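You operate a simulated robot arm through the tools that you are given. There is no shell and no other tool. Be economical: measure what you need, move in short steps, check, and stop when the job is done.

The job below is to be done with a simulated robot arm. You get a single attempt, and the scene is never put back.

Task
Fetch the lettuce seedling and set it on the ledge under the tank tap. Then take the wheat seedling and put it on the top of the potting bench. Then shut the far right door. Then close the left cabinet right door. Keep to this order.

The check looks at the end state, three seconds after you hand in, the way a careful person would. Anything else that was tipped, shoved, dropped, spilled or broken makes it a failure.

Robot
A 5-joint arm with a two-finger parallel gripper on a trunk, on a base that drives. Base frame: it is fixed to the floor where the robot stands at the start and does not move with it; the origin is under the middle of the robot, x ahead of it, y to its left, z up; the surface under the hand at the start is at about z = 0.88. Readings come in m, degrees, newtons and seconds.
It reaches about 1.134 m from its shoulder. Its first joint turns from -149.0 to 149.0 degrees. Places, roughly: far right door [-0.8, -2, 1]; ledge under the tank tap (40x25 cm) [0.18, 1.18, 0.88]; left cabinet right door [-2.2, -0.3, 1]; lettuce seedling [0.5, 0, 1]; top of the potting bench [-1.4, 1.4, 0.9]; wheat seedling [0.75, 0, 1]. Payload 1.57 kg.
Tool frame: the origin (TCP) lies between the finger pads and is the grasp point; the fingertips stand 0.03 m ahead of it; z points along the fingers, y is the line along which they close. The gripper opens to 0.11 m. The fingers are 0.024 m wide and 0.012 m thick; the gripper's body (0.048 by 0.112 m) begins 0.078 m behind the TCP.
Orientation is that of the tool frame in the base frame, as a unit quaternion [x, y, z, w]. With the fingers straight down and closing along the base's y, the tool's x points along the base's -x, its y along +y and its z along -z.

Tools
- The arm moves only by the tool move_arm. Its argument "motion" is a list that holds one entry, the list of rows, each a list of 6 numbers: the shift along the base's x, y, z in m, then the turn, a rotation vector about the base's x, y, z in degrees. In form: [[[x, y, z, rx, ry, rz], ...]]. A call has 1 to 20 rows; each row shifts and turns the commanded pose from where the row before left it. "fingers" is the finger opening in m, from 0 to 0.11, set as the call begins (left out, the last holds). A row lasts 0.2 s, in which the tool goes at most 0.05 m and 8.6 degrees; a call with a longer step from one row to the next is refused whole, and so is a gripper value outside its range. Where a pose cannot be reached the arm comes as near as it can. A force on the tool above 40 N (or 10 N above the force at the start of the call, whichever is more), or a blocked arm, ends the call early, and 0.2 s more pass. The fingers move at their own pace (about 0.072 m/s each) and stop on an object; they squeeze with about 20 N. The grip force told is the motor's: it shows also when the fingers shut on nothing. Time passes only in rows, and 0.2 s behind the last, so rows that do not move let the fingers close. It gives the time, the measured TCP pose, the force on the tool (base axes), the opening and the grip force at its end, in the units of the frame above (readings bear some noise), with the torque about the TCP (base axes, N m) and any sound that the robot's microphone picked up.
- Cameras (640 x 400 px; columns grow to the right, rows downward): "scene" is now at [-0.0002, 0.2491, 1.7955]; the picture's right is [0.60, -0.80, 0.00], its down [-0.73, -0.54, -0.42] and it looks along [0.34, 0.25, -0.91] (base axes); focal length 281 px, centre (320, 200). "wrist" rides on the gripper at [0.07, 0.016, -0.141] in the tool frame; the picture's right is [-0.23, 0.97, 0.00], its down [-0.85, -0.20, -0.48] and it looks along [-0.47, -0.11, 0.88] (tool axes); focal length 222 px, centre (320, 200). There is no depth. A picture from a camera that has moved, and an enlarged one, comes with that camera's place and axes in the base frame and with its lens.
- camera(camera): a new picture of that camera. No time passes.
- move_column(by): slides the trunk up (or, below 0, down) by that many m; the arm and the scene camera ride with it, the base frame stays. It gives what a move gives, with no picture.
- base_move(legs): drives the robot by 1 to 6 legs, each [ahead, turn to the left] in m and degrees, along the robot's own axes; the way and the turn of a leg run together, so that a leg with both is an arc; at most 1.5 m and 180 degrees a leg. The arm and the cameras ride along, it lands a little off, and it stops where it bumps. It gives what a move gives.
- pan_tilt(pan, tilt): turns the head with the scene camera to pan (to the left, within 155 degrees either way) and tilt (down, from -29 to 69), counted from straight ahead of the robot. It gives what a move gives.
- zoom(camera, box): a new picture of the part [left, top, right, bottom] of that camera's present view, enlarged. No time passes.
- job_done(): hands the job in; it is judged then, once.

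Work in short steps. Places have to be worked out from the pictures, the camera data and where the tool is seen: move nearer, look again, correct. Check each grasp and each placing, and mend what went wrong. You have 165 turns and 128 pictures in all, those below and enlarged ones among them. Open the gripper and draw the arm clear of the work before you hand the job in, unless the task says otherwise; then end with one line.

The tools are called after "Call:" as a command line: name --argument value ..., lists and objects as JSON in quotes. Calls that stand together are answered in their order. move_arm: Moves the arm, as the interface text tells. Its arguments: {"type":"object","properties":{"motion":{"type":"array","items":{"type":"array","items":{"type":"array","items":{"type":"number"}}}},"fingers":{"type":"number"}},"required":["motion"]} The other tools are called the same way: move_column (by) slides the trunk up or down; base_move (legs) drives the base; pan_tilt (pan, tilt) turns the head that bears the scene camera; camera (camera) takes a picture; zoom (camera, box) takes an enlarged picture of a part of a camera's view; job_done () hands the job in.

At the start:

```text
t: 0.0
tool_pos: [0.474, 0.39, 1.1041]
orientation: [0.0, 1.0, 0.001, 0.0]
ft_force: [-0.7, -0.3, -0.4]
moment: [-0.01, 0.0, -0.02]
finger_gap: 0.1102
grip_force: 0.0
trunk travel left (down, up): [-0.837, 0.133]
robot x, y, heading: [-0.0021, 0.0437, 0.2]
head pan, tilt: [36.6, 65.2]
```

scene: 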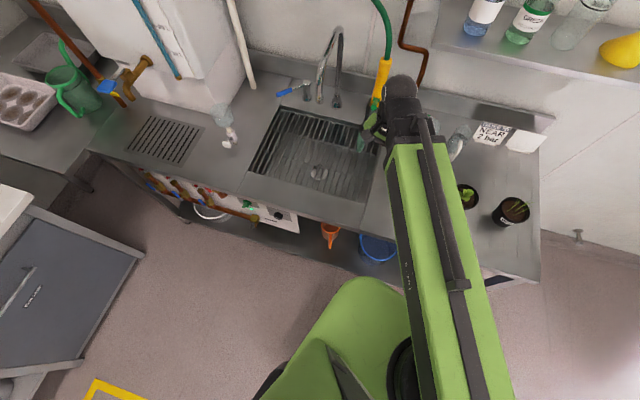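
wrist: 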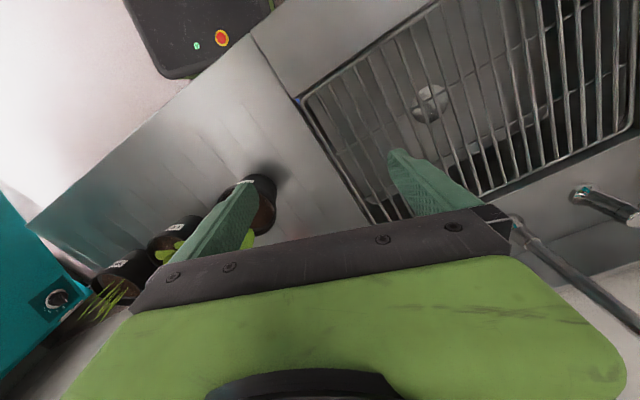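

The wrist view shows three pots to the right of the sink. I pan the head to view them unobstructed.

Call:
pan_tilt --pan -10 --tilt 55

Call:
camera --camera "scene"

```text
t: 1.1
tool_pos: [0.4752, 0.3908, 1.1027]
orientation: [0.0, 1.0, 0.0, 0.0]
ft_force: [-0.6, -0.3, 0.1]
moment: [-0.01, 0.01, 0.01]
finger_gap: 0.1101
grip_force: 0.0
trunk travel left (down, up): [-0.837, 0.133]
robot x, y, heading: [-0.0034, 0.0424, -0.2]
head pan, tilt: [-10.0, 55.0]
```

```text
125 pictures are left
camera scene: at [0.0222, 0.2012, 1.8073], right [-0.17, -0.98, 0.0], down [-0.81, 0.14, -0.57], along [0.56, -0.1, -0.82], focal length 281 px, centre (320, 200)
```

scene: 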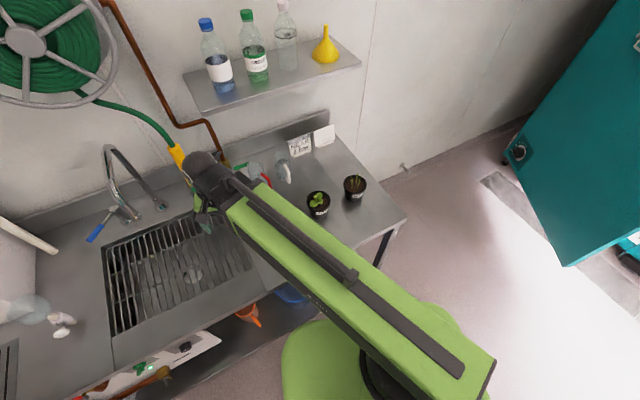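

Call:
zoom --camera "scene" --box '[220, 120, 420, 245]'

Call:
zoom --camera "wrist" --box '[60, 140, 320, 300]'

```text
3.20 times, centred on (320, 182) of scene
camera zoom: at [0.0222, 0.2012, 1.8073], right [-0.17, -0.98, 0.0], down [-0.81, 0.14, -0.57], along [0.56, -0.1, -0.82], focal length 900 px, centre (320, 256)
```

zoom: 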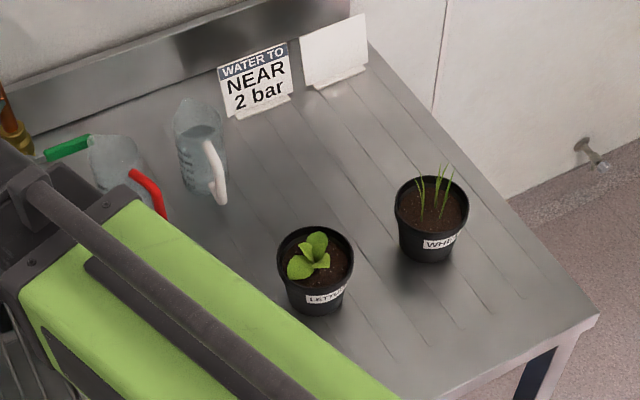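

```text
2.46 times, centred on (190, 220) of wrist
camera zoom: at [0.405, 0.4073, 1.244], right [0.23, 0.97, 0.0], down [0.85, -0.2, 0.48], along [0.47, -0.11, -0.88], focal length 547 px, centre (640, 151)
```

zoom: 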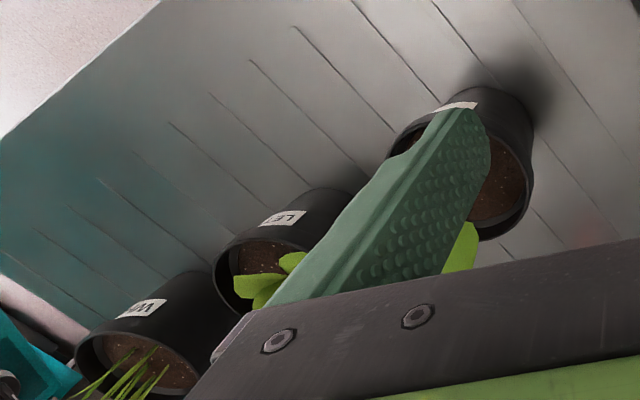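

Lettuce looks to be near (0.61, 0.10), wheat near (0.64, -0.04), and a third pot is under the arm. I lift and move the hand over for a closer look.

Call:
move_arm --motion '[[[0, 0, 0.04, 0, 0, 0], [0, 0, 0.04, 0, 0, 0], [0, 0, 0.04, 0, 0, 0], [0, -0.045, 0, 0, 0, 0], [0, -0.045, 0, 0, 0, 0], [0, -0.045, 0, 0, 0, 0], [0, -0.045, 0, 0, 0, 0], [0, -0.045, 0, 0, 0, 0], [0, -0.045, 0, 0, 0, 0], [0, -0.02, 0, 0, 0, 0]]]' --fingers 0.11

Call:
camera --camera "wrist"

Call:
camera --camera "scene"

```text
t: 3.3
tool_pos: [0.561, 0.1361, 1.1035]
orientation: [0.0, 1.0, 0.0, -0.001]
ft_force: [-0.5, -0.2, 0.2]
moment: [0.02, 0.01, -0.02]
finger_gap: 0.1098
grip_force: 0.0
out of reach, approached as far as the arm can: row 1, 2, 3, 5, 6, 7, 8, 9, 10
trunk travel left (down, up): [-0.837, 0.133]
robot x, y, heading: [-0.0046, 0.0473, -0.3]
head pan, tilt: [-10.0, 55.0]
```

```text
122 pictures are left
camera wrist: at [0.4923, 0.153, 1.2443], right [0.23, 0.97, 0.0], down [0.86, -0.2, 0.48], along [0.46, -0.11, -0.88], focal length 222 px, centre (320, 200)
```

wrist: 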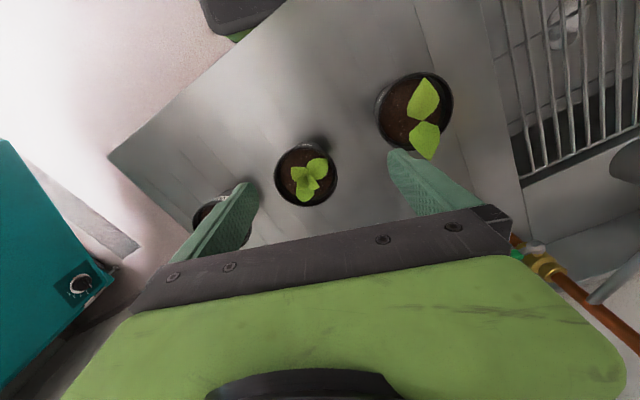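

```text
121 pictures are left
camera scene: at [0.0222, 0.2004, 1.8074], right [-0.17, -0.98, 0.0], down [-0.81, 0.14, -0.57], along [0.56, -0.1, -0.82], focal length 281 px, centre (320, 200)
```

scene: 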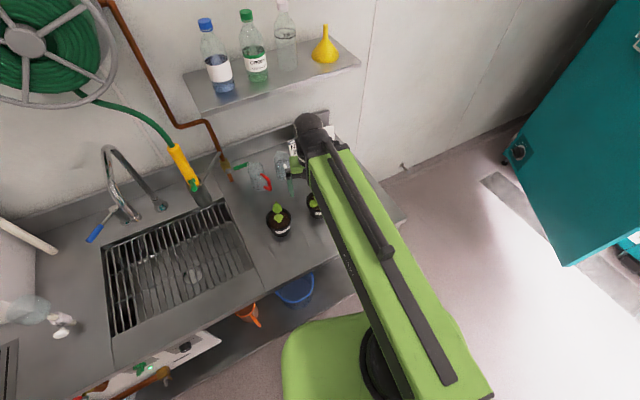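

The lettuce is at about (0.60, 0.106); the hand is at (0.561, 0.136). I align over it horizontally.

Call:
move_arm --motion '[[[0.02, -0.015, 0, 0, 0, 0], [0.019, -0.015, 0, 0, 0, 0]]]'

Call:
camera --camera "wrist"

```text
t: 3.9
tool_pos: [0.6003, 0.1048, 1.1025]
orientation: [0.0, 1.0, 0.0, 0.0]
ft_force: [-0.4, 0.2, 0.5]
moment: [0.0, -0.01, -0.02]
finger_gap: 0.1099
grip_force: 0.0
trunk travel left (down, up): [-0.837, 0.133]
robot x, y, heading: [-0.006, 0.0465, -0.0]
head pan, tilt: [-10.0, 55.0]
```

```text
120 pictures are left
camera wrist: at [0.5311, 0.1221, 1.244], right [0.23, 0.97, 0.0], down [0.85, -0.2, 0.48], along [0.47, -0.11, -0.88], focal length 222 px, centre (320, 200)
```

wrist: 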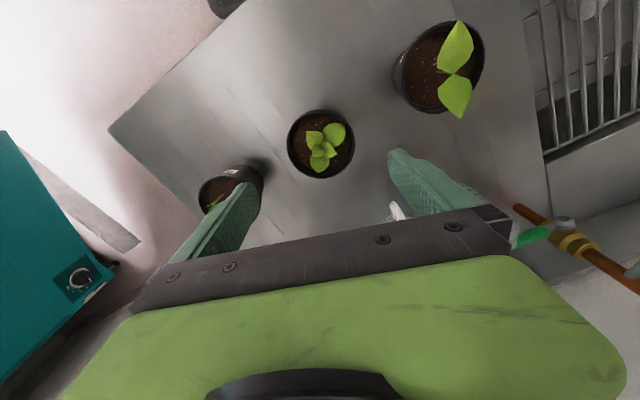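

Lettuce centre computed at (0.601, 0.106), well aligned. I descend to z≈1.0 and look.

Call:
move_arm --motion '[[[0, 0, -0.04, 0, 0, 0], [0, 0.001, -0.04, 0, 0, 0], [0, 0, -0.025, 0, 0, 0]]]'

Call:
camera --camera "wrist"

Call:
zoom --camera "scene" --box '[220, 120, 420, 245]'

```text
t: 4.7
tool_pos: [0.6003, 0.1044, 1.1037]
orientation: [0.0, 1.0, 0.0, 0.001]
ft_force: [-0.3, -0.5, -0.3]
moment: [0.02, -0.01, -0.02]
finger_gap: 0.1101
grip_force: 0.1
out of reach, approached as far as the arm can: row 1, 2, 3
trunk travel left (down, up): [-0.837, 0.133]
robot x, y, heading: [-0.0058, 0.0442, 0.0]
head pan, tilt: [-10.0, 55.0]
```

```text
119 pictures are left
camera wrist: at [0.5307, 0.1224, 1.2441], right [0.23, 0.97, 0.0], down [0.85, -0.2, 0.48], along [0.47, -0.11, -0.88], focal length 222 px, centre (320, 200)
```

wrist: 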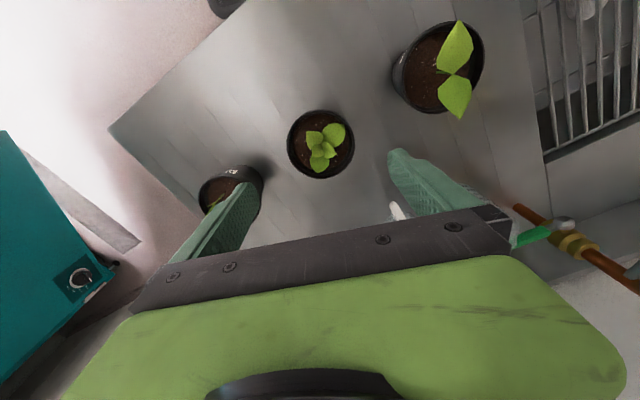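

```text
3.20 times, centred on (320, 182) of scene
camera zoom: at [0.0223, 0.2005, 1.8074], right [-0.17, -0.98, 0.0], down [-0.81, 0.14, -0.57], along [0.56, -0.1, -0.82], focal length 900 px, centre (320, 256)
```

zoom: 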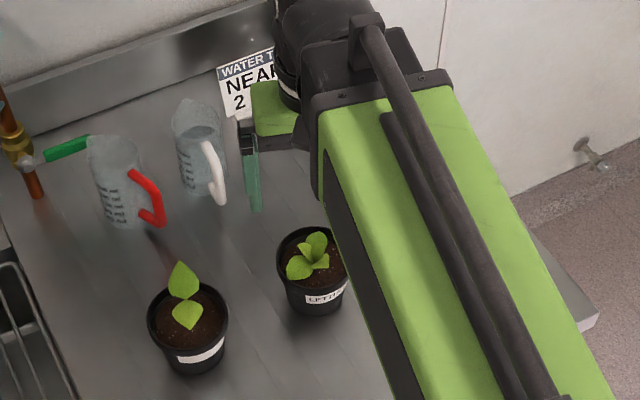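

The arm is SCARA-like; height comes from the trunk. I lower the trunk by 0.10 m and check.

Call:
move_column --by -0.1

Call:
camera --camera "wrist"

Call:
camera --camera "scene"

```text
t: 6.1
tool_pos: [0.6011, 0.1055, 1.0024]
orientation: [0.0, 1.0, 0.0, -0.001]
ft_force: [0.0, -0.3, 0.7]
moment: [0.01, -0.01, 0.0]
finger_gap: 0.1098
grip_force: 0.1
trunk travel left (down, up): [-0.737, 0.233]
robot x, y, heading: [-0.0021, 0.0411, 0.1]
head pan, tilt: [-10.0, 55.0]
```

```text
117 pictures are left
camera wrist: at [0.5307, 0.1223, 1.1441], right [0.23, 0.97, 0.0], down [0.85, -0.2, 0.48], along [0.47, -0.11, -0.88], focal length 222 px, centre (320, 200)
```

wrist: 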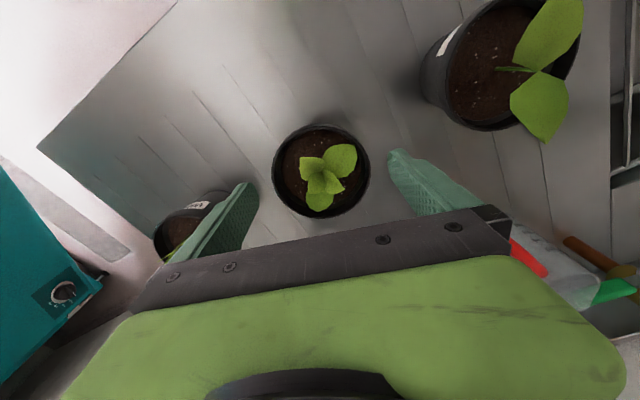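

```text
116 pictures are left
camera scene: at [0.0222, 0.2005, 1.7074], right [-0.17, -0.98, 0.0], down [-0.81, 0.14, -0.57], along [0.56, -0.1, -0.82], focal length 281 px, centre (320, 200)
```

scene: 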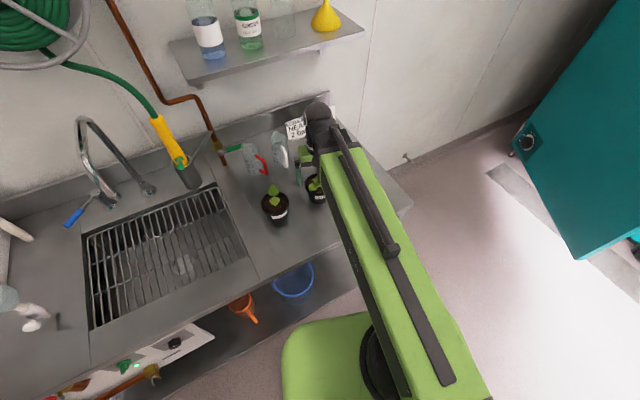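

Rim is at z≈0.945, centre about (0.607, 0.104). I nudge x and lower a further 0.05, fingers straddling the rim, then check.

Call:
move_arm --motion '[[[0.006, -0.001, 0, 0, 0, 0]]]'

Call:
move_column --by -0.05

Call:
camera --camera "wrist"

```text
t: 6.5
tool_pos: [0.6073, 0.1038, 1.0043]
orientation: [0.0, 1.0, -0.001, 0.0]
ft_force: [-0.4, 0.4, -0.3]
moment: [0.0, -0.01, -0.01]
finger_gap: 0.11
grip_force: 0.0
trunk travel left (down, up): [-0.737, 0.233]
robot x, y, heading: [-0.0023, 0.0437, 0.1]
head pan, tilt: [-10.0, 55.0]
```

```text
t: 7.4
tool_pos: [0.6054, 0.105, 0.9531]
orientation: [0.0, 1.0, 0.0, 0.0]
ft_force: [0.7, -0.2, 0.3]
moment: [0.01, -0.01, -0.04]
finger_gap: 0.11
grip_force: 0.0
trunk travel left (down, up): [-0.687, 0.283]
robot x, y, heading: [-0.0032, 0.0405, 0.0]
head pan, tilt: [-10.0, 55.0]
```

```text
115 pictures are left
camera wrist: at [0.5368, 0.1216, 1.0941], right [0.23, 0.97, 0.0], down [0.85, -0.2, 0.48], along [0.47, -0.11, -0.88], focal length 222 px, centre (320, 200)
```

wrist: 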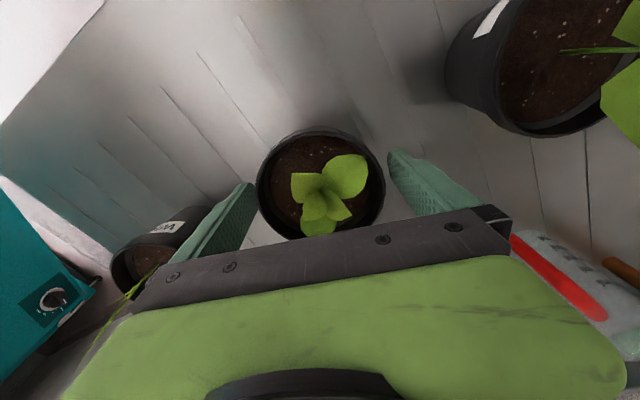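

Aligned between the fingers. Lower 0.022 more and close.

Call:
move_column --by -0.022

Call:
move_arm --motion '[[[0, 0, 0, 0, 0, 0], [0, 0, 0, 0, 0, 0], [0, 0, 0, 0, 0, 0], [0, 0, 0, 0, 0, 0]]]' --fingers 0.06

Call:
camera --camera "wrist"

```text
t: 8.1
tool_pos: [0.607, 0.1044, 0.9316]
orientation: [0.0, 1.0, 0.0, 0.0]
ft_force: [0.6, -0.4, 0.4]
moment: [0.0, 0.02, 0.01]
finger_gap: 0.1099
grip_force: 0.1
trunk travel left (down, up): [-0.665, 0.305]
robot x, y, heading: [-0.0021, 0.0446, -0.3]
head pan, tilt: [-10.0, 55.0]
```

```text
t: 9.1
tool_pos: [0.6065, 0.1042, 0.9326]
orientation: [0.0, 1.0, 0.0, 0.0]
ft_force: [-0.6, 0.8, 0.8]
moment: [0.04, 0.0, 0.03]
finger_gap: 0.0847
grip_force: 20.3
trunk travel left (down, up): [-0.665, 0.305]
robot x, y, heading: [-0.0041, 0.0482, -0.1]
head pan, tilt: [-10.0, 55.0]
```

```text
114 pictures are left
camera wrist: at [0.5368, 0.1217, 1.0721], right [0.23, 0.97, 0.0], down [0.85, -0.2, 0.48], along [0.47, -0.11, -0.88], focal length 222 px, centre (320, 200)
```

wrist: 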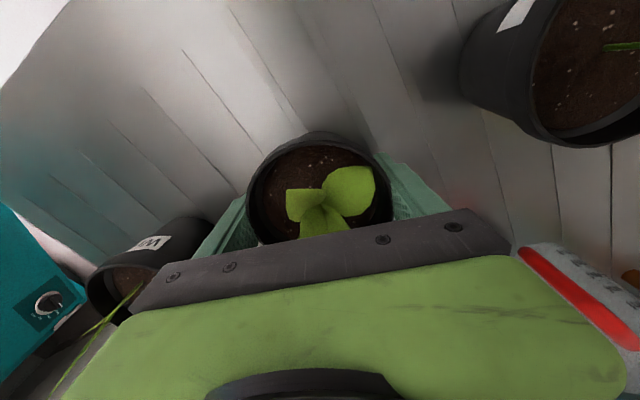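

Gripped (0.085 gap, 20 N). Lift by 0.03 and check the weight.

Call:
move_column --by 0.03

Call:
camera --camera "wrist"

```text
t: 9.8
tool_pos: [0.6061, 0.1041, 0.9623]
orientation: [0.001, 1.0, 0.0, 0.002]
ft_force: [4.2, -2.0, 14.9]
moment: [-0.07, 0.05, -0.01]
finger_gap: 0.0852
grip_force: 19.4
trunk travel left (down, up): [-0.695, 0.275]
robot x, y, heading: [-0.0052, 0.0473, -0.3]
head pan, tilt: [-10.0, 55.0]
```

```text
113 pictures are left
camera wrist: at [0.5364, 0.1213, 1.1029], right [0.23, 0.97, 0.0], down [0.85, -0.2, 0.48], along [0.47, -0.11, -0.88], focal length 222 px, centre (320, 200)
```

wrist: 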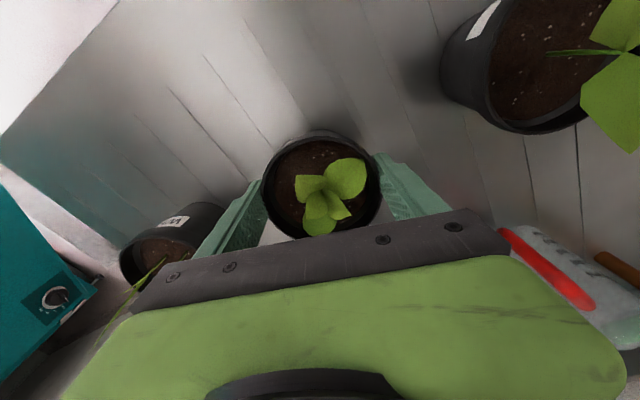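

The readings and the pot's apparent size suggest it may have slipped; I look from the scene camera.

Call:
zoom --camera "scene" --box '[240, 120, 400, 220]'

Call:
zoom --camera "wrist" --box '[200, 100, 460, 260]'

```text
4.00 times, centred on (320, 170) of scene
camera zoom: at [0.0211, 0.2001, 1.6659], right [-0.17, -0.98, 0.0], down [-0.81, 0.14, -0.57], along [0.57, -0.1, -0.82], focal length 1125 px, centre (320, 320)
```

zoom: 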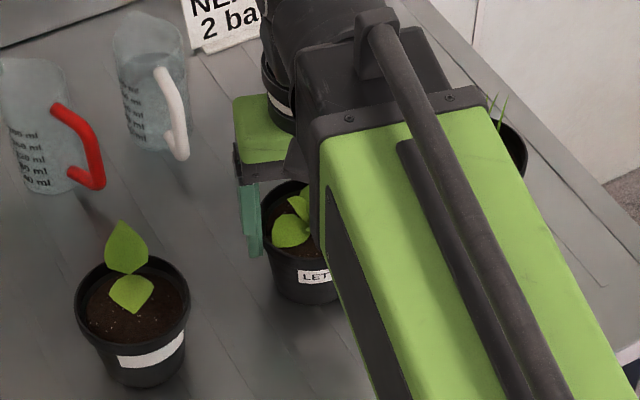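

```text
2.46 times, centred on (330, 180) of wrist
camera zoom: at [0.5364, 0.1213, 1.1029], right [0.23, 0.97, 0.0], down [0.85, -0.2, 0.48], along [0.47, -0.11, -0.88], focal length 547 px, centre (295, 249)
```

zoom: 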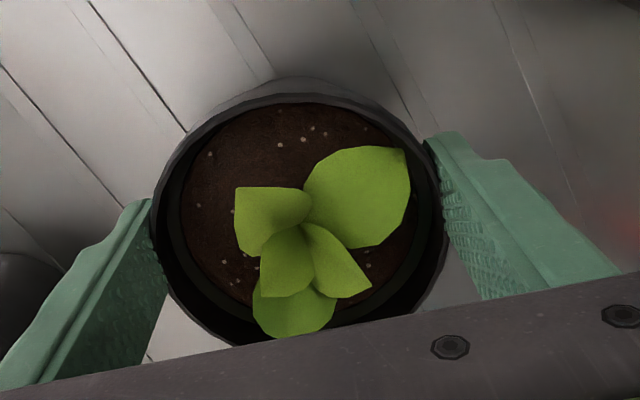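

The pads now hold only the top of the rim with the pot still low. I take a still reading to understand the load.

Call:
move_arm --motion '[[[0, 0, 0, 0, 0, 0], [0, 0, 0, 0, 0, 0]]]'

Call:
camera --camera "wrist"

```text
t: 10.4
tool_pos: [0.6076, 0.1037, 0.9619]
orientation: [0.0, 1.0, 0.0, 0.001]
ft_force: [4.7, -2.0, 14.1]
moment: [-0.03, -0.1, -0.03]
finger_gap: 0.0854
grip_force: 19.7
trunk travel left (down, up): [-0.695, 0.275]
robot x, y, heading: [-0.0057, 0.0446, 0.1]
head pan, tilt: [-10.0, 55.0]
```

```text
110 pictures are left
camera wrist: at [0.5364, 0.1213, 1.1024], right [0.23, 0.97, 0.0], down [0.85, -0.2, 0.48], along [0.47, -0.11, -0.88], focal length 222 px, centre (320, 200)
```

wrist: 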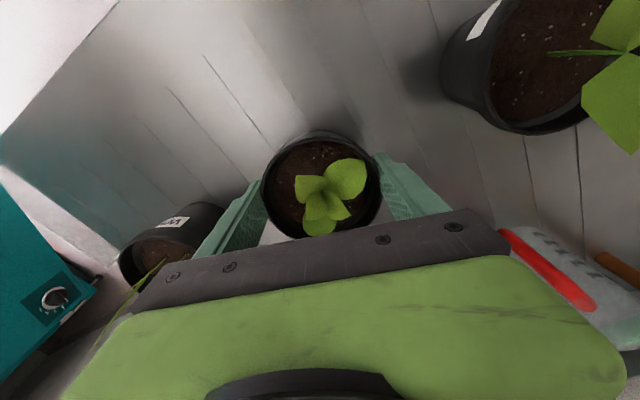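

Steady 14 N load, so I test by lowering 0.012 to see how the load changes.

Call:
move_column --by -0.012

```text
t: 10.8
tool_pos: [0.6048, 0.1039, 0.9574]
orientation: [0.0, 1.0, 0.0, 0.001]
ft_force: [-1.4, -0.5, 29.8]
moment: [0.09, 0.19, -0.05]
finger_gap: 0.0853
grip_force: 20.1
trunk travel left (down, up): [-0.689, 0.281]
robot x, y, heading: [-0.0002, 0.045, 0.0]
head pan, tilt: [-10.0, 55.0]
stopped: the force on the tool passed its limit at 111 N (the readings are from after the stop); the commanded pose is now the measured one
```

Something pushes up on the fingers, and the pot's image shows it is on the table. I'll open the fingers, see the load vanish, and re-look.

Call:
move_arm --motion '[[[0, 0, 0, 0, 0, 0], [0, 0, 0, 0, 0, 0]]]' --fingers 0.11

Call:
camera --camera "wrist"

Call:
zoom --camera "scene" --box '[240, 120, 400, 220]'

```text
t: 11.4
tool_pos: [0.608, 0.1045, 0.9559]
orientation: [-0.001, 1.0, 0.0, 0.001]
ft_force: [0.3, -0.6, 0.7]
moment: [0.02, -0.02, 0.0]
finger_gap: 0.1101
grip_force: 0.1
trunk travel left (down, up): [-0.689, 0.281]
robot x, y, heading: [-0.0037, 0.0467, -0.1]
head pan, tilt: [-10.0, 55.0]
```

```text
109 pictures are left
camera wrist: at [0.5373, 0.1218, 1.0959], right [0.23, 0.97, 0.0], down [0.85, -0.2, 0.48], along [0.47, -0.11, -0.88], focal length 222 px, centre (320, 200)
```

wrist: 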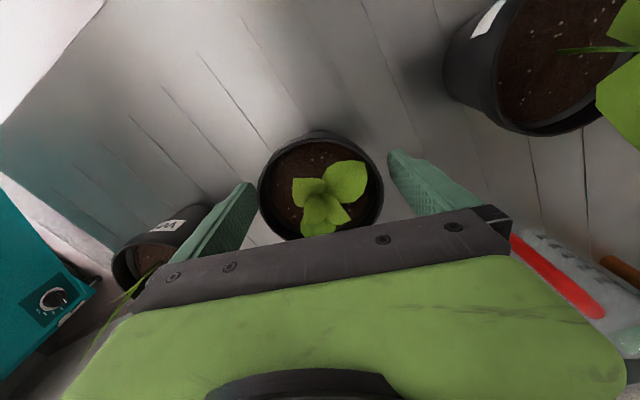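

```text
4.00 times, centred on (320, 170) of scene
camera zoom: at [0.0228, 0.2006, 1.6594], right [-0.17, -0.98, 0.0], down [-0.81, 0.14, -0.57], along [0.56, -0.1, -0.82], focal length 1125 px, centre (320, 320)
```

zoom: 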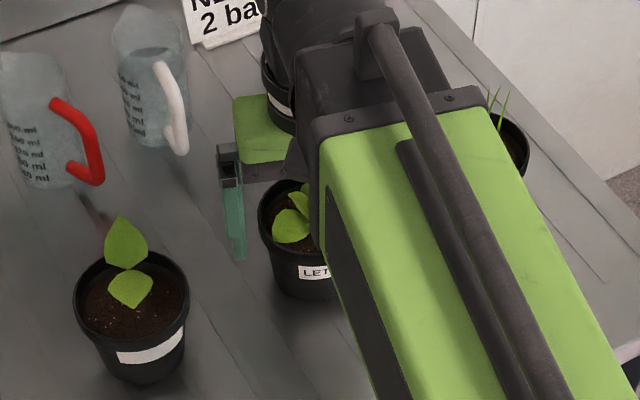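

The pot stands upright on the table; it simply slid in the grip. I retry deeper: TCP z≈0.92 (tips ≈0.89), then lift in small steps.

Call:
move_column --by -0.035

Call:
move_arm --motion '[[[0, 0, 0, 0, 0, 0], [0, 0, 0, 0, 0, 0], [0, 0, 0, 0, 0, 0], [0, 0, 0, 0, 0, 0]]]' --fingers 0.0

Call:
move_column --by 0.008

Call:
camera --camera "wrist"

```text
t: 12.2
tool_pos: [0.6073, 0.1043, 0.9202]
orientation: [0.0, 1.0, 0.0, 0.001]
ft_force: [0.5, -0.4, -0.7]
moment: [-0.02, -0.04, -0.01]
finger_gap: 0.1101
grip_force: 0.1
trunk travel left (down, up): [-0.654, 0.316]
robot x, y, heading: [-0.0048, 0.0435, 0.4]
head pan, tilt: [-10.0, 55.0]
```

```text
t: 13.2
tool_pos: [0.6066, 0.1056, 0.9209]
orientation: [0.0, 1.0, -0.001, 0.001]
ft_force: [0.4, 0.3, 1.2]
moment: [0.08, 0.01, 0.01]
finger_gap: 0.0851
grip_force: 20.2
trunk travel left (down, up): [-0.654, 0.316]
robot x, y, heading: [-0.0056, 0.0438, -0.2]
head pan, tilt: [-10.0, 55.0]
```

```text
t: 13.8
tool_pos: [0.6071, 0.1047, 0.9298]
orientation: [0.0, 1.0, 0.0, 0.0]
ft_force: [-0.4, -0.1, -2.1]
moment: [-0.01, 0.01, 0.01]
finger_gap: 0.0851
grip_force: 20.1
trunk travel left (down, up): [-0.662, 0.308]
robot x, y, heading: [-0.0032, 0.043, 0.0]
head pan, tilt: [-10.0, 55.0]
```

```text
107 pictures are left
camera wrist: at [0.5372, 0.1218, 1.0692], right [0.23, 0.97, 0.0], down [0.85, -0.2, 0.48], along [0.47, -0.11, -0.88], focal length 222 px, centre (320, 200)
```

wrist: 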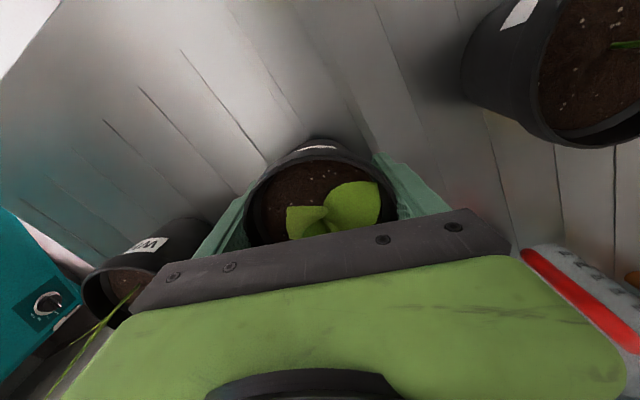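

Load now reads −2 N (normal sign, pot weight), so the pot is being carried. I lift a bit more and check.

Call:
move_column --by 0.02

Call:
camera --camera "wrist"

Call:
zoom --camera "scene" --box '[240, 120, 400, 220]'

```text
t: 14.5
tool_pos: [0.6073, 0.1043, 0.9481]
orientation: [-0.001, 1.0, 0.0, 0.001]
ft_force: [-0.1, -0.3, -2.7]
moment: [0.01, -0.01, 0.01]
finger_gap: 0.0852
grip_force: 19.5
trunk travel left (down, up): [-0.682, 0.288]
robot x, y, heading: [-0.0058, 0.0454, 0.2]
head pan, tilt: [-10.0, 55.0]
```

```text
106 pictures are left
camera wrist: at [0.5372, 0.1218, 1.0892], right [0.23, 0.97, 0.0], down [0.85, -0.2, 0.48], along [0.47, -0.11, -0.88], focal length 222 px, centre (320, 200)
```

wrist: 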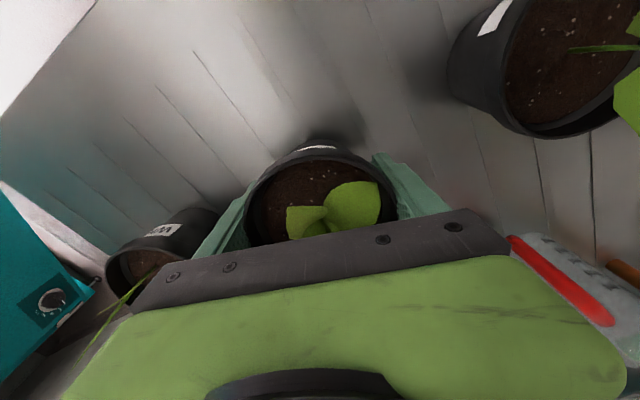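

```text
4.00 times, centred on (320, 170) of scene
camera zoom: at [0.0227, 0.2006, 1.6526], right [-0.17, -0.98, 0.0], down [-0.81, 0.14, -0.57], along [0.56, -0.1, -0.82], focal length 1125 px, centre (320, 320)
```

zoom: 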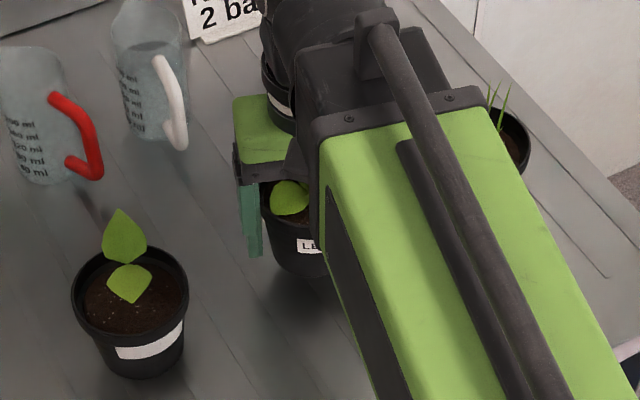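

Secure (2.7 N). Lift well clear, then look toward the ledge.

Call:
move_column --by 0.24

Call:
pan_tilt --pan 75 --tilt 40

Call:
camera --camera "scene"

Call:
camera --camera "wrist"

```text
t: 17.0
tool_pos: [0.6075, 0.1038, 1.1878]
orientation: [0.0, 1.0, 0.0, 0.001]
ft_force: [-0.4, 0.1, -2.7]
moment: [0.01, 0.03, 0.02]
finger_gap: 0.0852
grip_force: 19.9
trunk travel left (down, up): [-0.922, 0.048]
robot x, y, heading: [-0.0016, 0.044, 0.2]
head pan, tilt: [-10.0, 55.0]
```

```text
t: 18.6
tool_pos: [0.6068, 0.1045, 1.1886]
orientation: [0.0, 1.0, -0.001, 0.001]
ft_force: [-0.1, -0.3, -2.3]
moment: [0.01, -0.01, 0.01]
finger_gap: 0.085
grip_force: 20.3
trunk travel left (down, up): [-0.922, 0.048]
robot x, y, heading: [-0.004, 0.0434, 0.1]
head pan, tilt: [75.0, 40.0]
```

```text
104 pictures are left
camera scene: at [-0.0262, 0.2952, 1.9133], right [0.97, -0.26, 0.0], down [-0.17, -0.62, -0.77], along [0.2, 0.74, -0.64], focal length 281 px, centre (320, 200)
```

scene: 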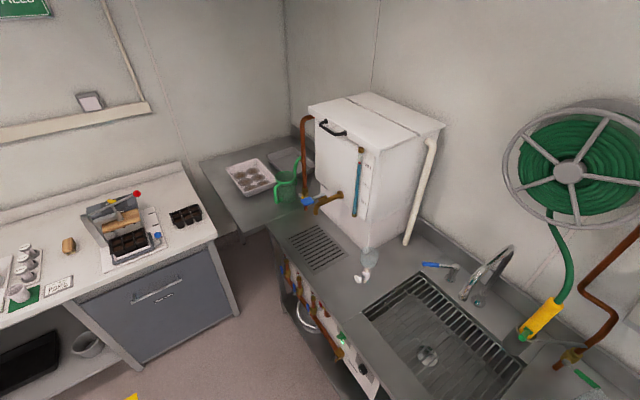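

```text
103 pictures are left
camera wrist: at [0.5372, 0.1217, 1.3292], right [0.23, 0.97, 0.0], down [0.85, -0.2, 0.48], along [0.47, -0.11, -0.88], focal length 222 px, centre (320, 200)
```

wrist: 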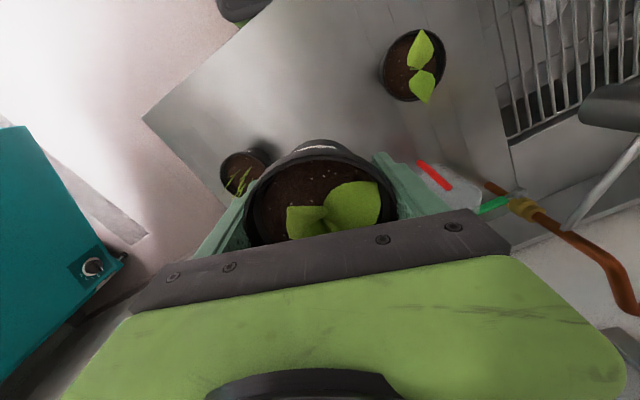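

Call:
zoom --camera "scene" --box '[220, 140, 460, 290]'

```text
2.67 times, centred on (340, 215) of scene
camera zoom: at [-0.0262, 0.2952, 1.9133], right [0.97, -0.26, 0.0], down [-0.17, -0.62, -0.77], along [0.2, 0.74, -0.64], focal length 750 px, centre (267, 160)
```

zoom: 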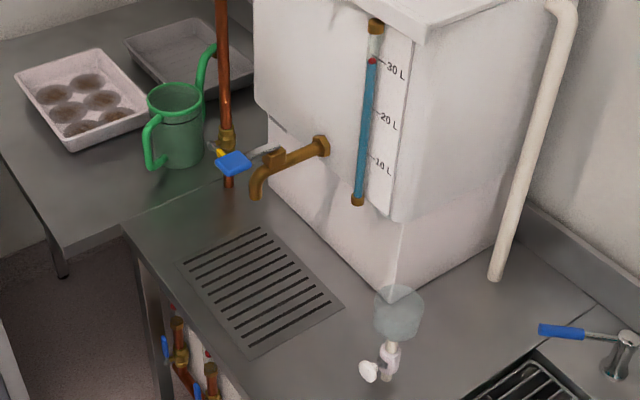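

Ledge grating centre ≈(0.195, 1.15); tap outlet ≈(0.2, 1.22, z≈1.02). I'll aim for about (0.19, 1.09). First swing the arm left along a 0.61 m arc at height.

Call:
move_arm --motion '[[[-0.0068, 0.049, 0, 0, 0, 4.65], [-0.0108, 0.0484, 0, 0, 0, 4.65], [-0.0147, 0.0472, 0, 0, 0, 4.65], [-0.0184, 0.046, 0, 0, 0, 4.65], [-0.0221, 0.0442, 0, 0, 0, 4.65], [-0.0256, 0.0424, 0, 0, 0, 4.65], [-0.029, 0.0401, 0, 0, 0, 4.65], [-0.0321, 0.0377, 0, 0, 0, 4.65], [-0.0351, 0.0349, 0, 0, 0, 4.65], [-0.0378, 0.0319, 0, 0, 0, 4.65], [-0.0402, 0.0288, 0, 0, 0, 4.65], [-0.0425, 0.0255, 0, 0, 0, 4.65], [-0.0444, 0.0219, 0, 0, 0, 4.65], [-0.046, 0.0182, 0, 0, 0, 4.65], [-0.0473, 0.0145, 0, 0, 0, 4.65], [-0.0484, 0.0105, 0, 0, 0, 4.65]]]'

Call:
camera --camera "wrist"

Call:
camera --camera "scene"

```text
t: 21.9
tool_pos: [0.1047, 0.6449, 1.1877]
orientation: [-0.604, 0.797, 0.001, 0.001]
ft_force: [0.6, 0.0, -2.8]
moment: [-0.03, -0.01, -0.02]
finger_gap: 0.085
grip_force: 20.1
trunk travel left (down, up): [-0.922, 0.048]
robot x, y, heading: [-0.0029, 0.0473, 0.0]
head pan, tilt: [75.0, 40.0]
```

```text
101 pictures are left
camera wrist: at [0.0691, 0.5827, 1.3291], right [-0.88, 0.48, 0.0], down [0.42, 0.77, 0.48], along [0.23, 0.42, -0.88], focal length 222 px, centre (320, 200)
```

wrist: 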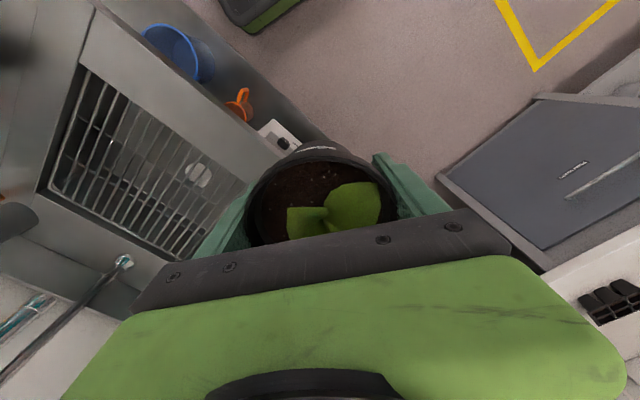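

```text
100 pictures are left
camera scene: at [-0.028, 0.2958, 1.9132], right [0.97, -0.26, 0.0], down [-0.17, -0.62, -0.77], along [0.2, 0.74, -0.64], focal length 281 px, centre (320, 200)
```

scene: 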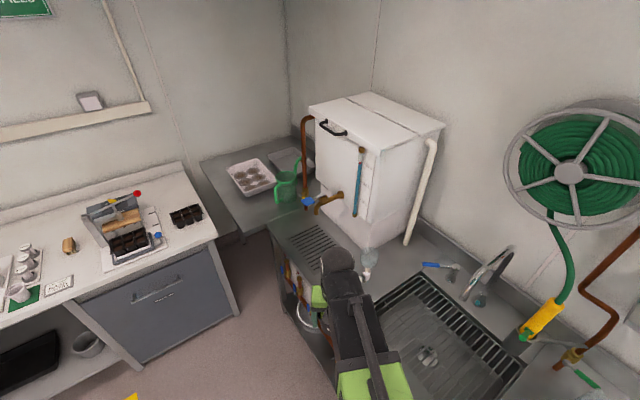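

Pot still secure. Extend toward (0.18, 1.07), staying short of the tap.

Call:
move_arm --motion '[[[0.0075, 0.0425, 0, 0, 0, 1.5], [0.0075, 0.0425, 0, 0, 0, 1.5], [0.0075, 0.0425, 0, 0, 0, 1.5], [0.0075, 0.0425, 0, 0, 0, 1.5], [0.0075, 0.0425, 0, 0, 0, 1.5], [0.0075, 0.0425, 0, 0, 0, 1.5], [0.0075, 0.0425, 0, 0, 0, 1.5], [0.0075, 0.0425, 0, 0, 0, 1.5], [0.0075, 0.0425, 0, 0, 0, 1.5], [0.0075, 0.0425, 0, 0, 0, 1.5]]]'

Call:
zoom --camera "scene" --box '[220, 140, 460, 290]'

Call:
camera --camera "wrist"

```text
t: 24.1
tool_pos: [0.1646, 0.9341, 1.1892]
orientation: [-0.703, 0.711, 0.001, 0.001]
ft_force: [0.3, 0.7, -3.0]
moment: [-0.05, 0.01, -0.02]
finger_gap: 0.085
grip_force: 19.5
out of reach, approached as far as the arm can: row 7, 8, 9, 10
trunk travel left (down, up): [-0.922, 0.048]
robot x, y, heading: [-0.0065, 0.0443, 0.3]
head pan, tilt: [75.0, 40.0]
```

```text
2.67 times, centred on (340, 215) of scene
camera zoom: at [-0.0267, 0.2955, 1.9132], right [0.97, -0.26, 0.0], down [-0.17, -0.62, -0.77], along [0.2, 0.74, -0.64], focal length 750 px, centre (267, 160)
```

zoom: 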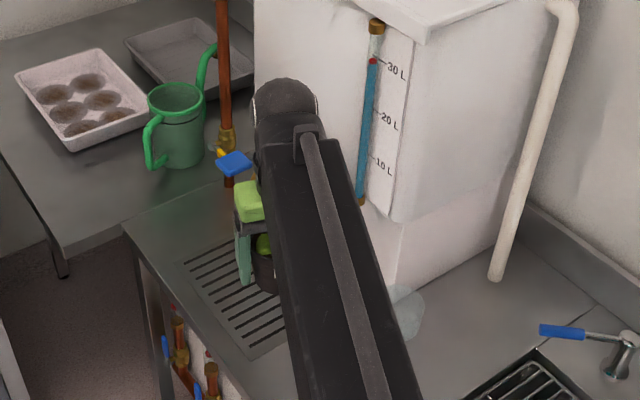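

```text
98 pictures are left
camera wrist: at [0.1473, 0.8644, 1.329], right [-0.97, 0.24, 0.0], down [0.21, 0.85, 0.48], along [0.11, 0.47, -0.88], focal length 222 px, centre (320, 200)
```

wrist: 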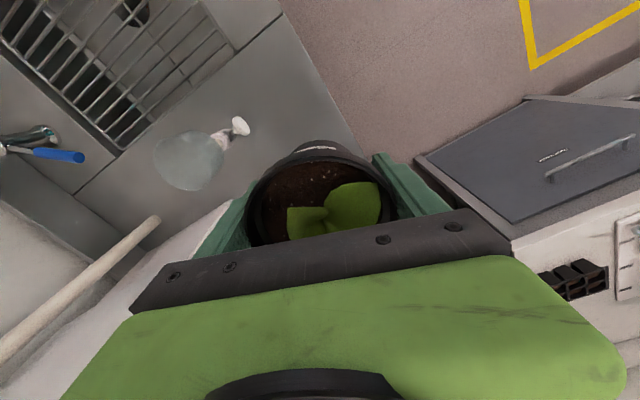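

Out of reach: I need the base about 0.2 m further along the counter (direction ≈109°). Retract the arm first, then turn, drive, and turn back.

Call:
move_arm --motion '[[[-0.0085, -0.0413, 0, 0, 0, 0], [-0.0085, -0.0413, 0, 0, 0, 0], [-0.0085, -0.0413, 0, 0, 0, 0], [-0.0085, -0.0413, 0, 0, 0, 0], [-0.0085, -0.0413, 0, 0, 0, 0], [-0.0085, -0.0413, 0, 0, 0, 0], [-0.0085, -0.0413, 0, 0, 0, 0]]]'

Call:
base_move --legs '[[0, 109], [0.25, 0], [0, -109]]'

Call:
camera --camera "wrist"

Call:
camera --camera "scene"

```text
t: 25.8
tool_pos: [0.1028, 0.6411, 1.1885]
orientation: [-0.703, 0.711, 0.001, 0.001]
ft_force: [0.3, -0.2, -3.1]
moment: [-0.02, -0.03, 0.0]
finger_gap: 0.0851
grip_force: 20.0
trunk travel left (down, up): [-0.922, 0.048]
robot x, y, heading: [-0.0032, 0.042, -0.2]
head pan, tilt: [75.0, 40.0]
```

```text
t: 36.7
tool_pos: [0.0643, 0.875, 1.188]
orientation: [-0.681, 0.732, 0.0, 0.0]
ft_force: [-1.0, 0.5, -3.3]
moment: [-0.06, 0.03, -0.03]
finger_gap: 0.0854
grip_force: 20.5
trunk travel left (down, up): [-0.922, 0.048]
robot x, y, heading: [-0.0765, 0.281, -3.2]
head pan, tilt: [75.0, 40.0]
```

```text
97 pictures are left
camera wrist: at [0.0438, 0.8082, 1.3285], right [-0.96, 0.3, 0.0], down [0.26, 0.84, 0.48], along [0.14, 0.46, -0.88], focal length 222 px, centre (320, 200)
```

wrist: 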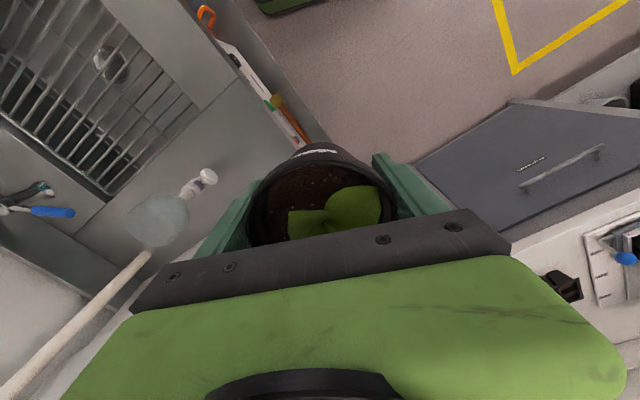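

```text
96 pictures are left
camera scene: at [-0.0875, 0.5345, 1.9128], right [0.95, -0.31, 0.0], down [-0.2, -0.61, -0.77], along [0.24, 0.73, -0.64], focal length 281 px, centre (320, 200)
```

scene: 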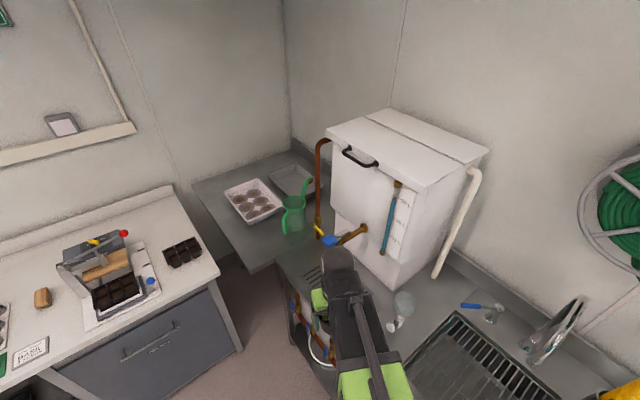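

Now within reach. Let me zoom on the tap to triangulate it before moving closer.

Call:
zoom --camera "scene" --box '[260, 200, 420, 300]'

```text
4.00 times, centred on (340, 250) of scene
camera zoom: at [-0.0875, 0.5345, 1.9128], right [0.95, -0.31, 0.0], down [-0.2, -0.61, -0.77], along [0.24, 0.73, -0.64], focal length 1125 px, centre (240, 0)
```

zoom: 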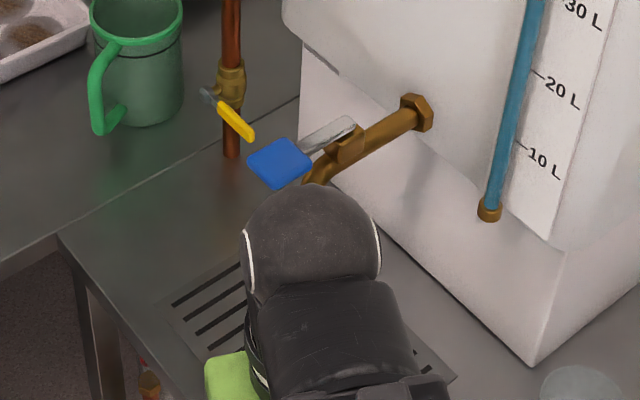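

Tap triangulated: spout line runs from (0.31,1.20,1.14) to the blue handle (0.15,1.15,1.18). I'll place the pot about 9 cm robot-side of it, at (0.208,1.065), with the gripper's thin side toward the tap.

Call:
move_arm --motion '[[[0.024, 0.031, 0, 0, 0, 3.7], [0.024, 0.031, 0, 0, 0, 3.7], [0.024, 0.031, 0, 0, 0, 3.7], [0.024, 0.031, 0, 0, 0, 3.7], [0.024, 0.031, 0, 0, 0, 3.7], [0.024, 0.031, 0, 0, 0, 3.7]]]'

Call:
zoom --camera "scene" --box '[260, 200, 420, 300]'

Call:
camera --camera "wrist"

```text
t: 38.1
tool_pos: [0.2101, 1.0598, 1.1879]
orientation: [0.81, -0.586, -0.001, 0.001]
ft_force: [-0.4, 0.1, -2.6]
moment: [-0.01, 0.02, -0.04]
finger_gap: 0.0852
grip_force: 20.2
trunk travel left (down, up): [-0.922, 0.048]
robot x, y, heading: [-0.076, 0.2815, -3.0]
head pan, tilt: [75.0, 40.0]
```

```text
4.00 times, centred on (340, 250) of scene
camera zoom: at [-0.0846, 0.5323, 1.9131], right [0.95, -0.31, 0.0], down [-0.2, -0.61, -0.77], along [0.24, 0.73, -0.64], focal length 1125 px, centre (240, 0)
```

zoom: 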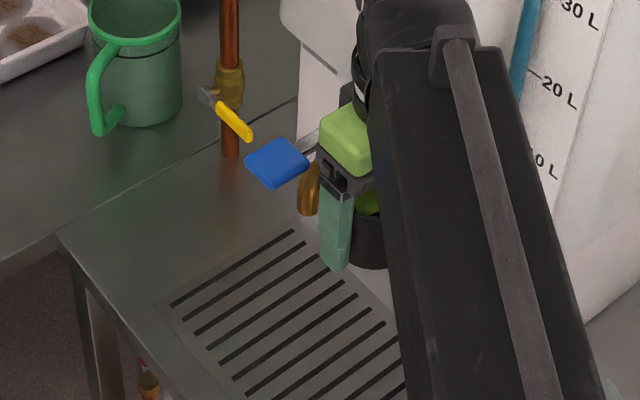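

```text
93 pictures are left
camera wrist: at [0.2172, 0.99, 1.3288], right [-1.0, -0.09, 0.0], down [-0.08, 0.87, 0.48], along [-0.04, 0.48, -0.88], focal length 222 px, centre (320, 200)
```

wrist: 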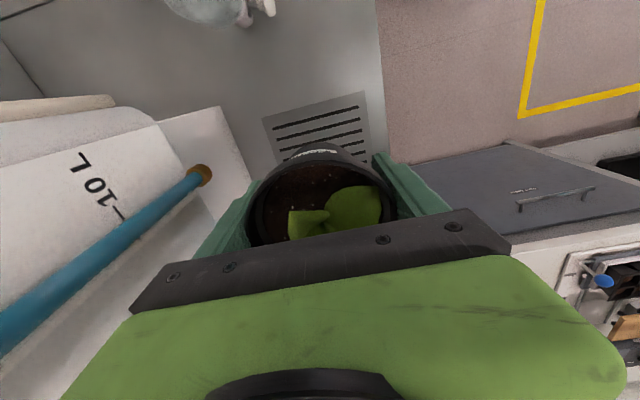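

Ground projection puts the pot about 2.5 cm inside the near grating edge. Shift 12 mm further in, then lower most of the way.

Call:
move_arm --motion '[[[-0.004, 0.0115, 0, 0, 0, 0]]]'

Call:
move_column --by -0.12

Call:
camera --camera "scene"

Call:
camera --camera "wrist"

```text
t: 38.5
tool_pos: [0.2072, 1.0714, 1.1889]
orientation: [0.81, -0.587, 0.0, 0.0]
ft_force: [0.3, -0.5, -2.3]
moment: [-0.03, -0.02, 0.0]
finger_gap: 0.0851
grip_force: 19.7
trunk travel left (down, up): [-0.922, 0.048]
robot x, y, heading: [-0.074, 0.2752, -3.6]
head pan, tilt: [75.0, 40.0]
```

```text
t: 40.0
tool_pos: [0.207, 1.0702, 1.0681]
orientation: [0.81, -0.587, -0.001, -0.001]
ft_force: [0.3, 0.0, -3.4]
moment: [0.02, 0.0, -0.01]
finger_gap: 0.085
grip_force: 20.0
trunk travel left (down, up): [-0.802, 0.168]
robot x, y, heading: [-0.0748, 0.2783, -3.2]
head pan, tilt: [75.0, 40.0]
```

```text
92 pictures are left
camera scene: at [-0.0851, 0.5315, 1.7933], right [0.95, -0.31, 0.0], down [-0.2, -0.61, -0.77], along [0.24, 0.73, -0.64], focal length 281 px, centre (320, 200)
```

scene: 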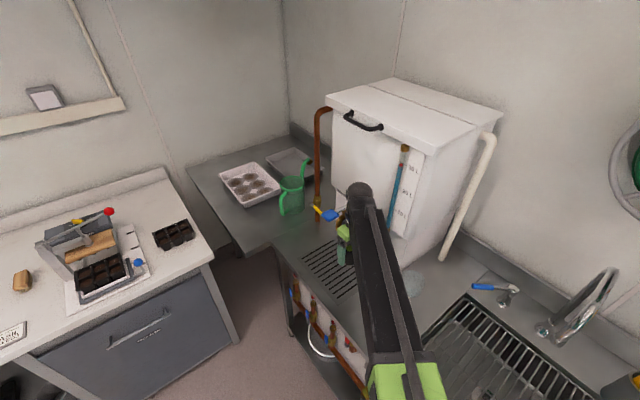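

```text
91 pictures are left
camera wrist: at [0.2128, 1.0, 1.2092], right [-1.0, -0.09, 0.0], down [-0.08, 0.87, 0.48], along [-0.04, 0.48, -0.88], focal length 222 px, centre (320, 200)
```

wrist: 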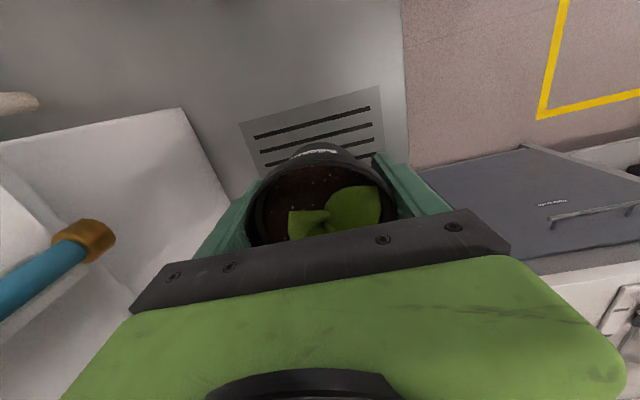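

Clear so far. Lower another 0.12, then finish slowly.

Call:
move_column --by -0.115

Call:
zoom --camera "scene" --box '[260, 140, 460, 265]'

Call:
camera --camera "wrist"

```text
t: 41.4
tool_pos: [0.2068, 1.0702, 0.9531]
orientation: [0.809, -0.588, -0.001, -0.001]
ft_force: [0.6, -0.4, -2.6]
moment: [-0.03, -0.01, 0.0]
finger_gap: 0.0849
grip_force: 20.4
trunk travel left (down, up): [-0.687, 0.283]
robot x, y, heading: [-0.0786, 0.2792, -3.1]
head pan, tilt: [75.0, 40.0]
```

```text
3.20 times, centred on (360, 202) of scene
camera zoom: at [-0.0851, 0.5315, 1.6783], right [0.95, -0.31, 0.0], down [-0.2, -0.61, -0.77], along [0.24, 0.73, -0.64], focal length 900 px, centre (192, 192)
```

zoom: 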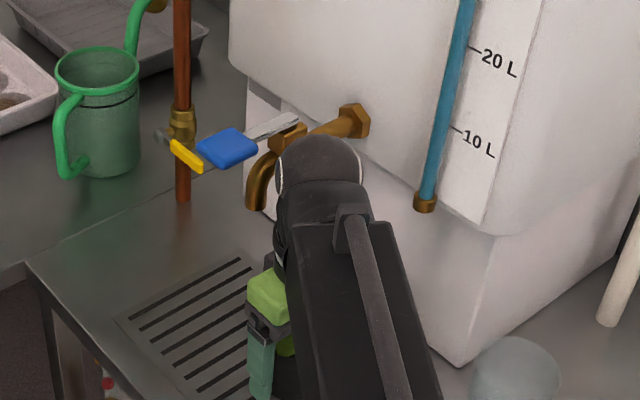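

```text
89 pictures are left
camera wrist: at [0.2129, 1.0, 1.0942], right [-1.0, -0.09, 0.0], down [-0.08, 0.87, 0.48], along [-0.04, 0.48, -0.88], focal length 222 px, centre (320, 200)
```

wrist: 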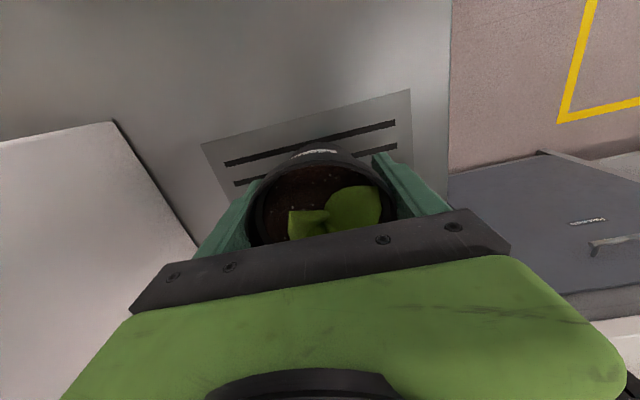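

Good clearance. Lower the last 3 cm in two slow steps, watching the force.

Call:
move_column --by -0.024

Call:
move_column --by -0.006

```text
t: 42.1
tool_pos: [0.2072, 1.0701, 0.9294]
orientation: [0.81, -0.587, -0.001, -0.001]
ft_force: [0.3, -0.3, -2.6]
moment: [-0.07, 0.0, -0.01]
finger_gap: 0.0851
grip_force: 19.7
trunk travel left (down, up): [-0.663, 0.307]
robot x, y, heading: [-0.0769, 0.2813, -3.4]
head pan, tilt: [75.0, 40.0]
```

```text
t: 42.7
tool_pos: [0.2069, 1.0704, 0.9238]
orientation: [0.809, -0.588, -0.001, -0.001]
ft_force: [0.3, -0.1, -2.3]
moment: [-0.01, -0.03, -0.01]
finger_gap: 0.0852
grip_force: 19.5
trunk travel left (down, up): [-0.657, 0.313]
robot x, y, heading: [-0.0766, 0.2805, -3.0]
head pan, tilt: [75.0, 40.0]
```

Call:
move_column --by -0.003

```text
t: 43.2
tool_pos: [0.2061, 1.0707, 0.9212]
orientation: [0.81, -0.587, -0.001, 0.0]
ft_force: [0.3, -0.6, 2.2]
moment: [0.08, 0.06, -0.01]
finger_gap: 0.0849
grip_force: 19.7
trunk travel left (down, up): [-0.654, 0.316]
robot x, y, heading: [-0.0788, 0.2781, -3.3]
head pan, tilt: [75.0, 40.0]
```

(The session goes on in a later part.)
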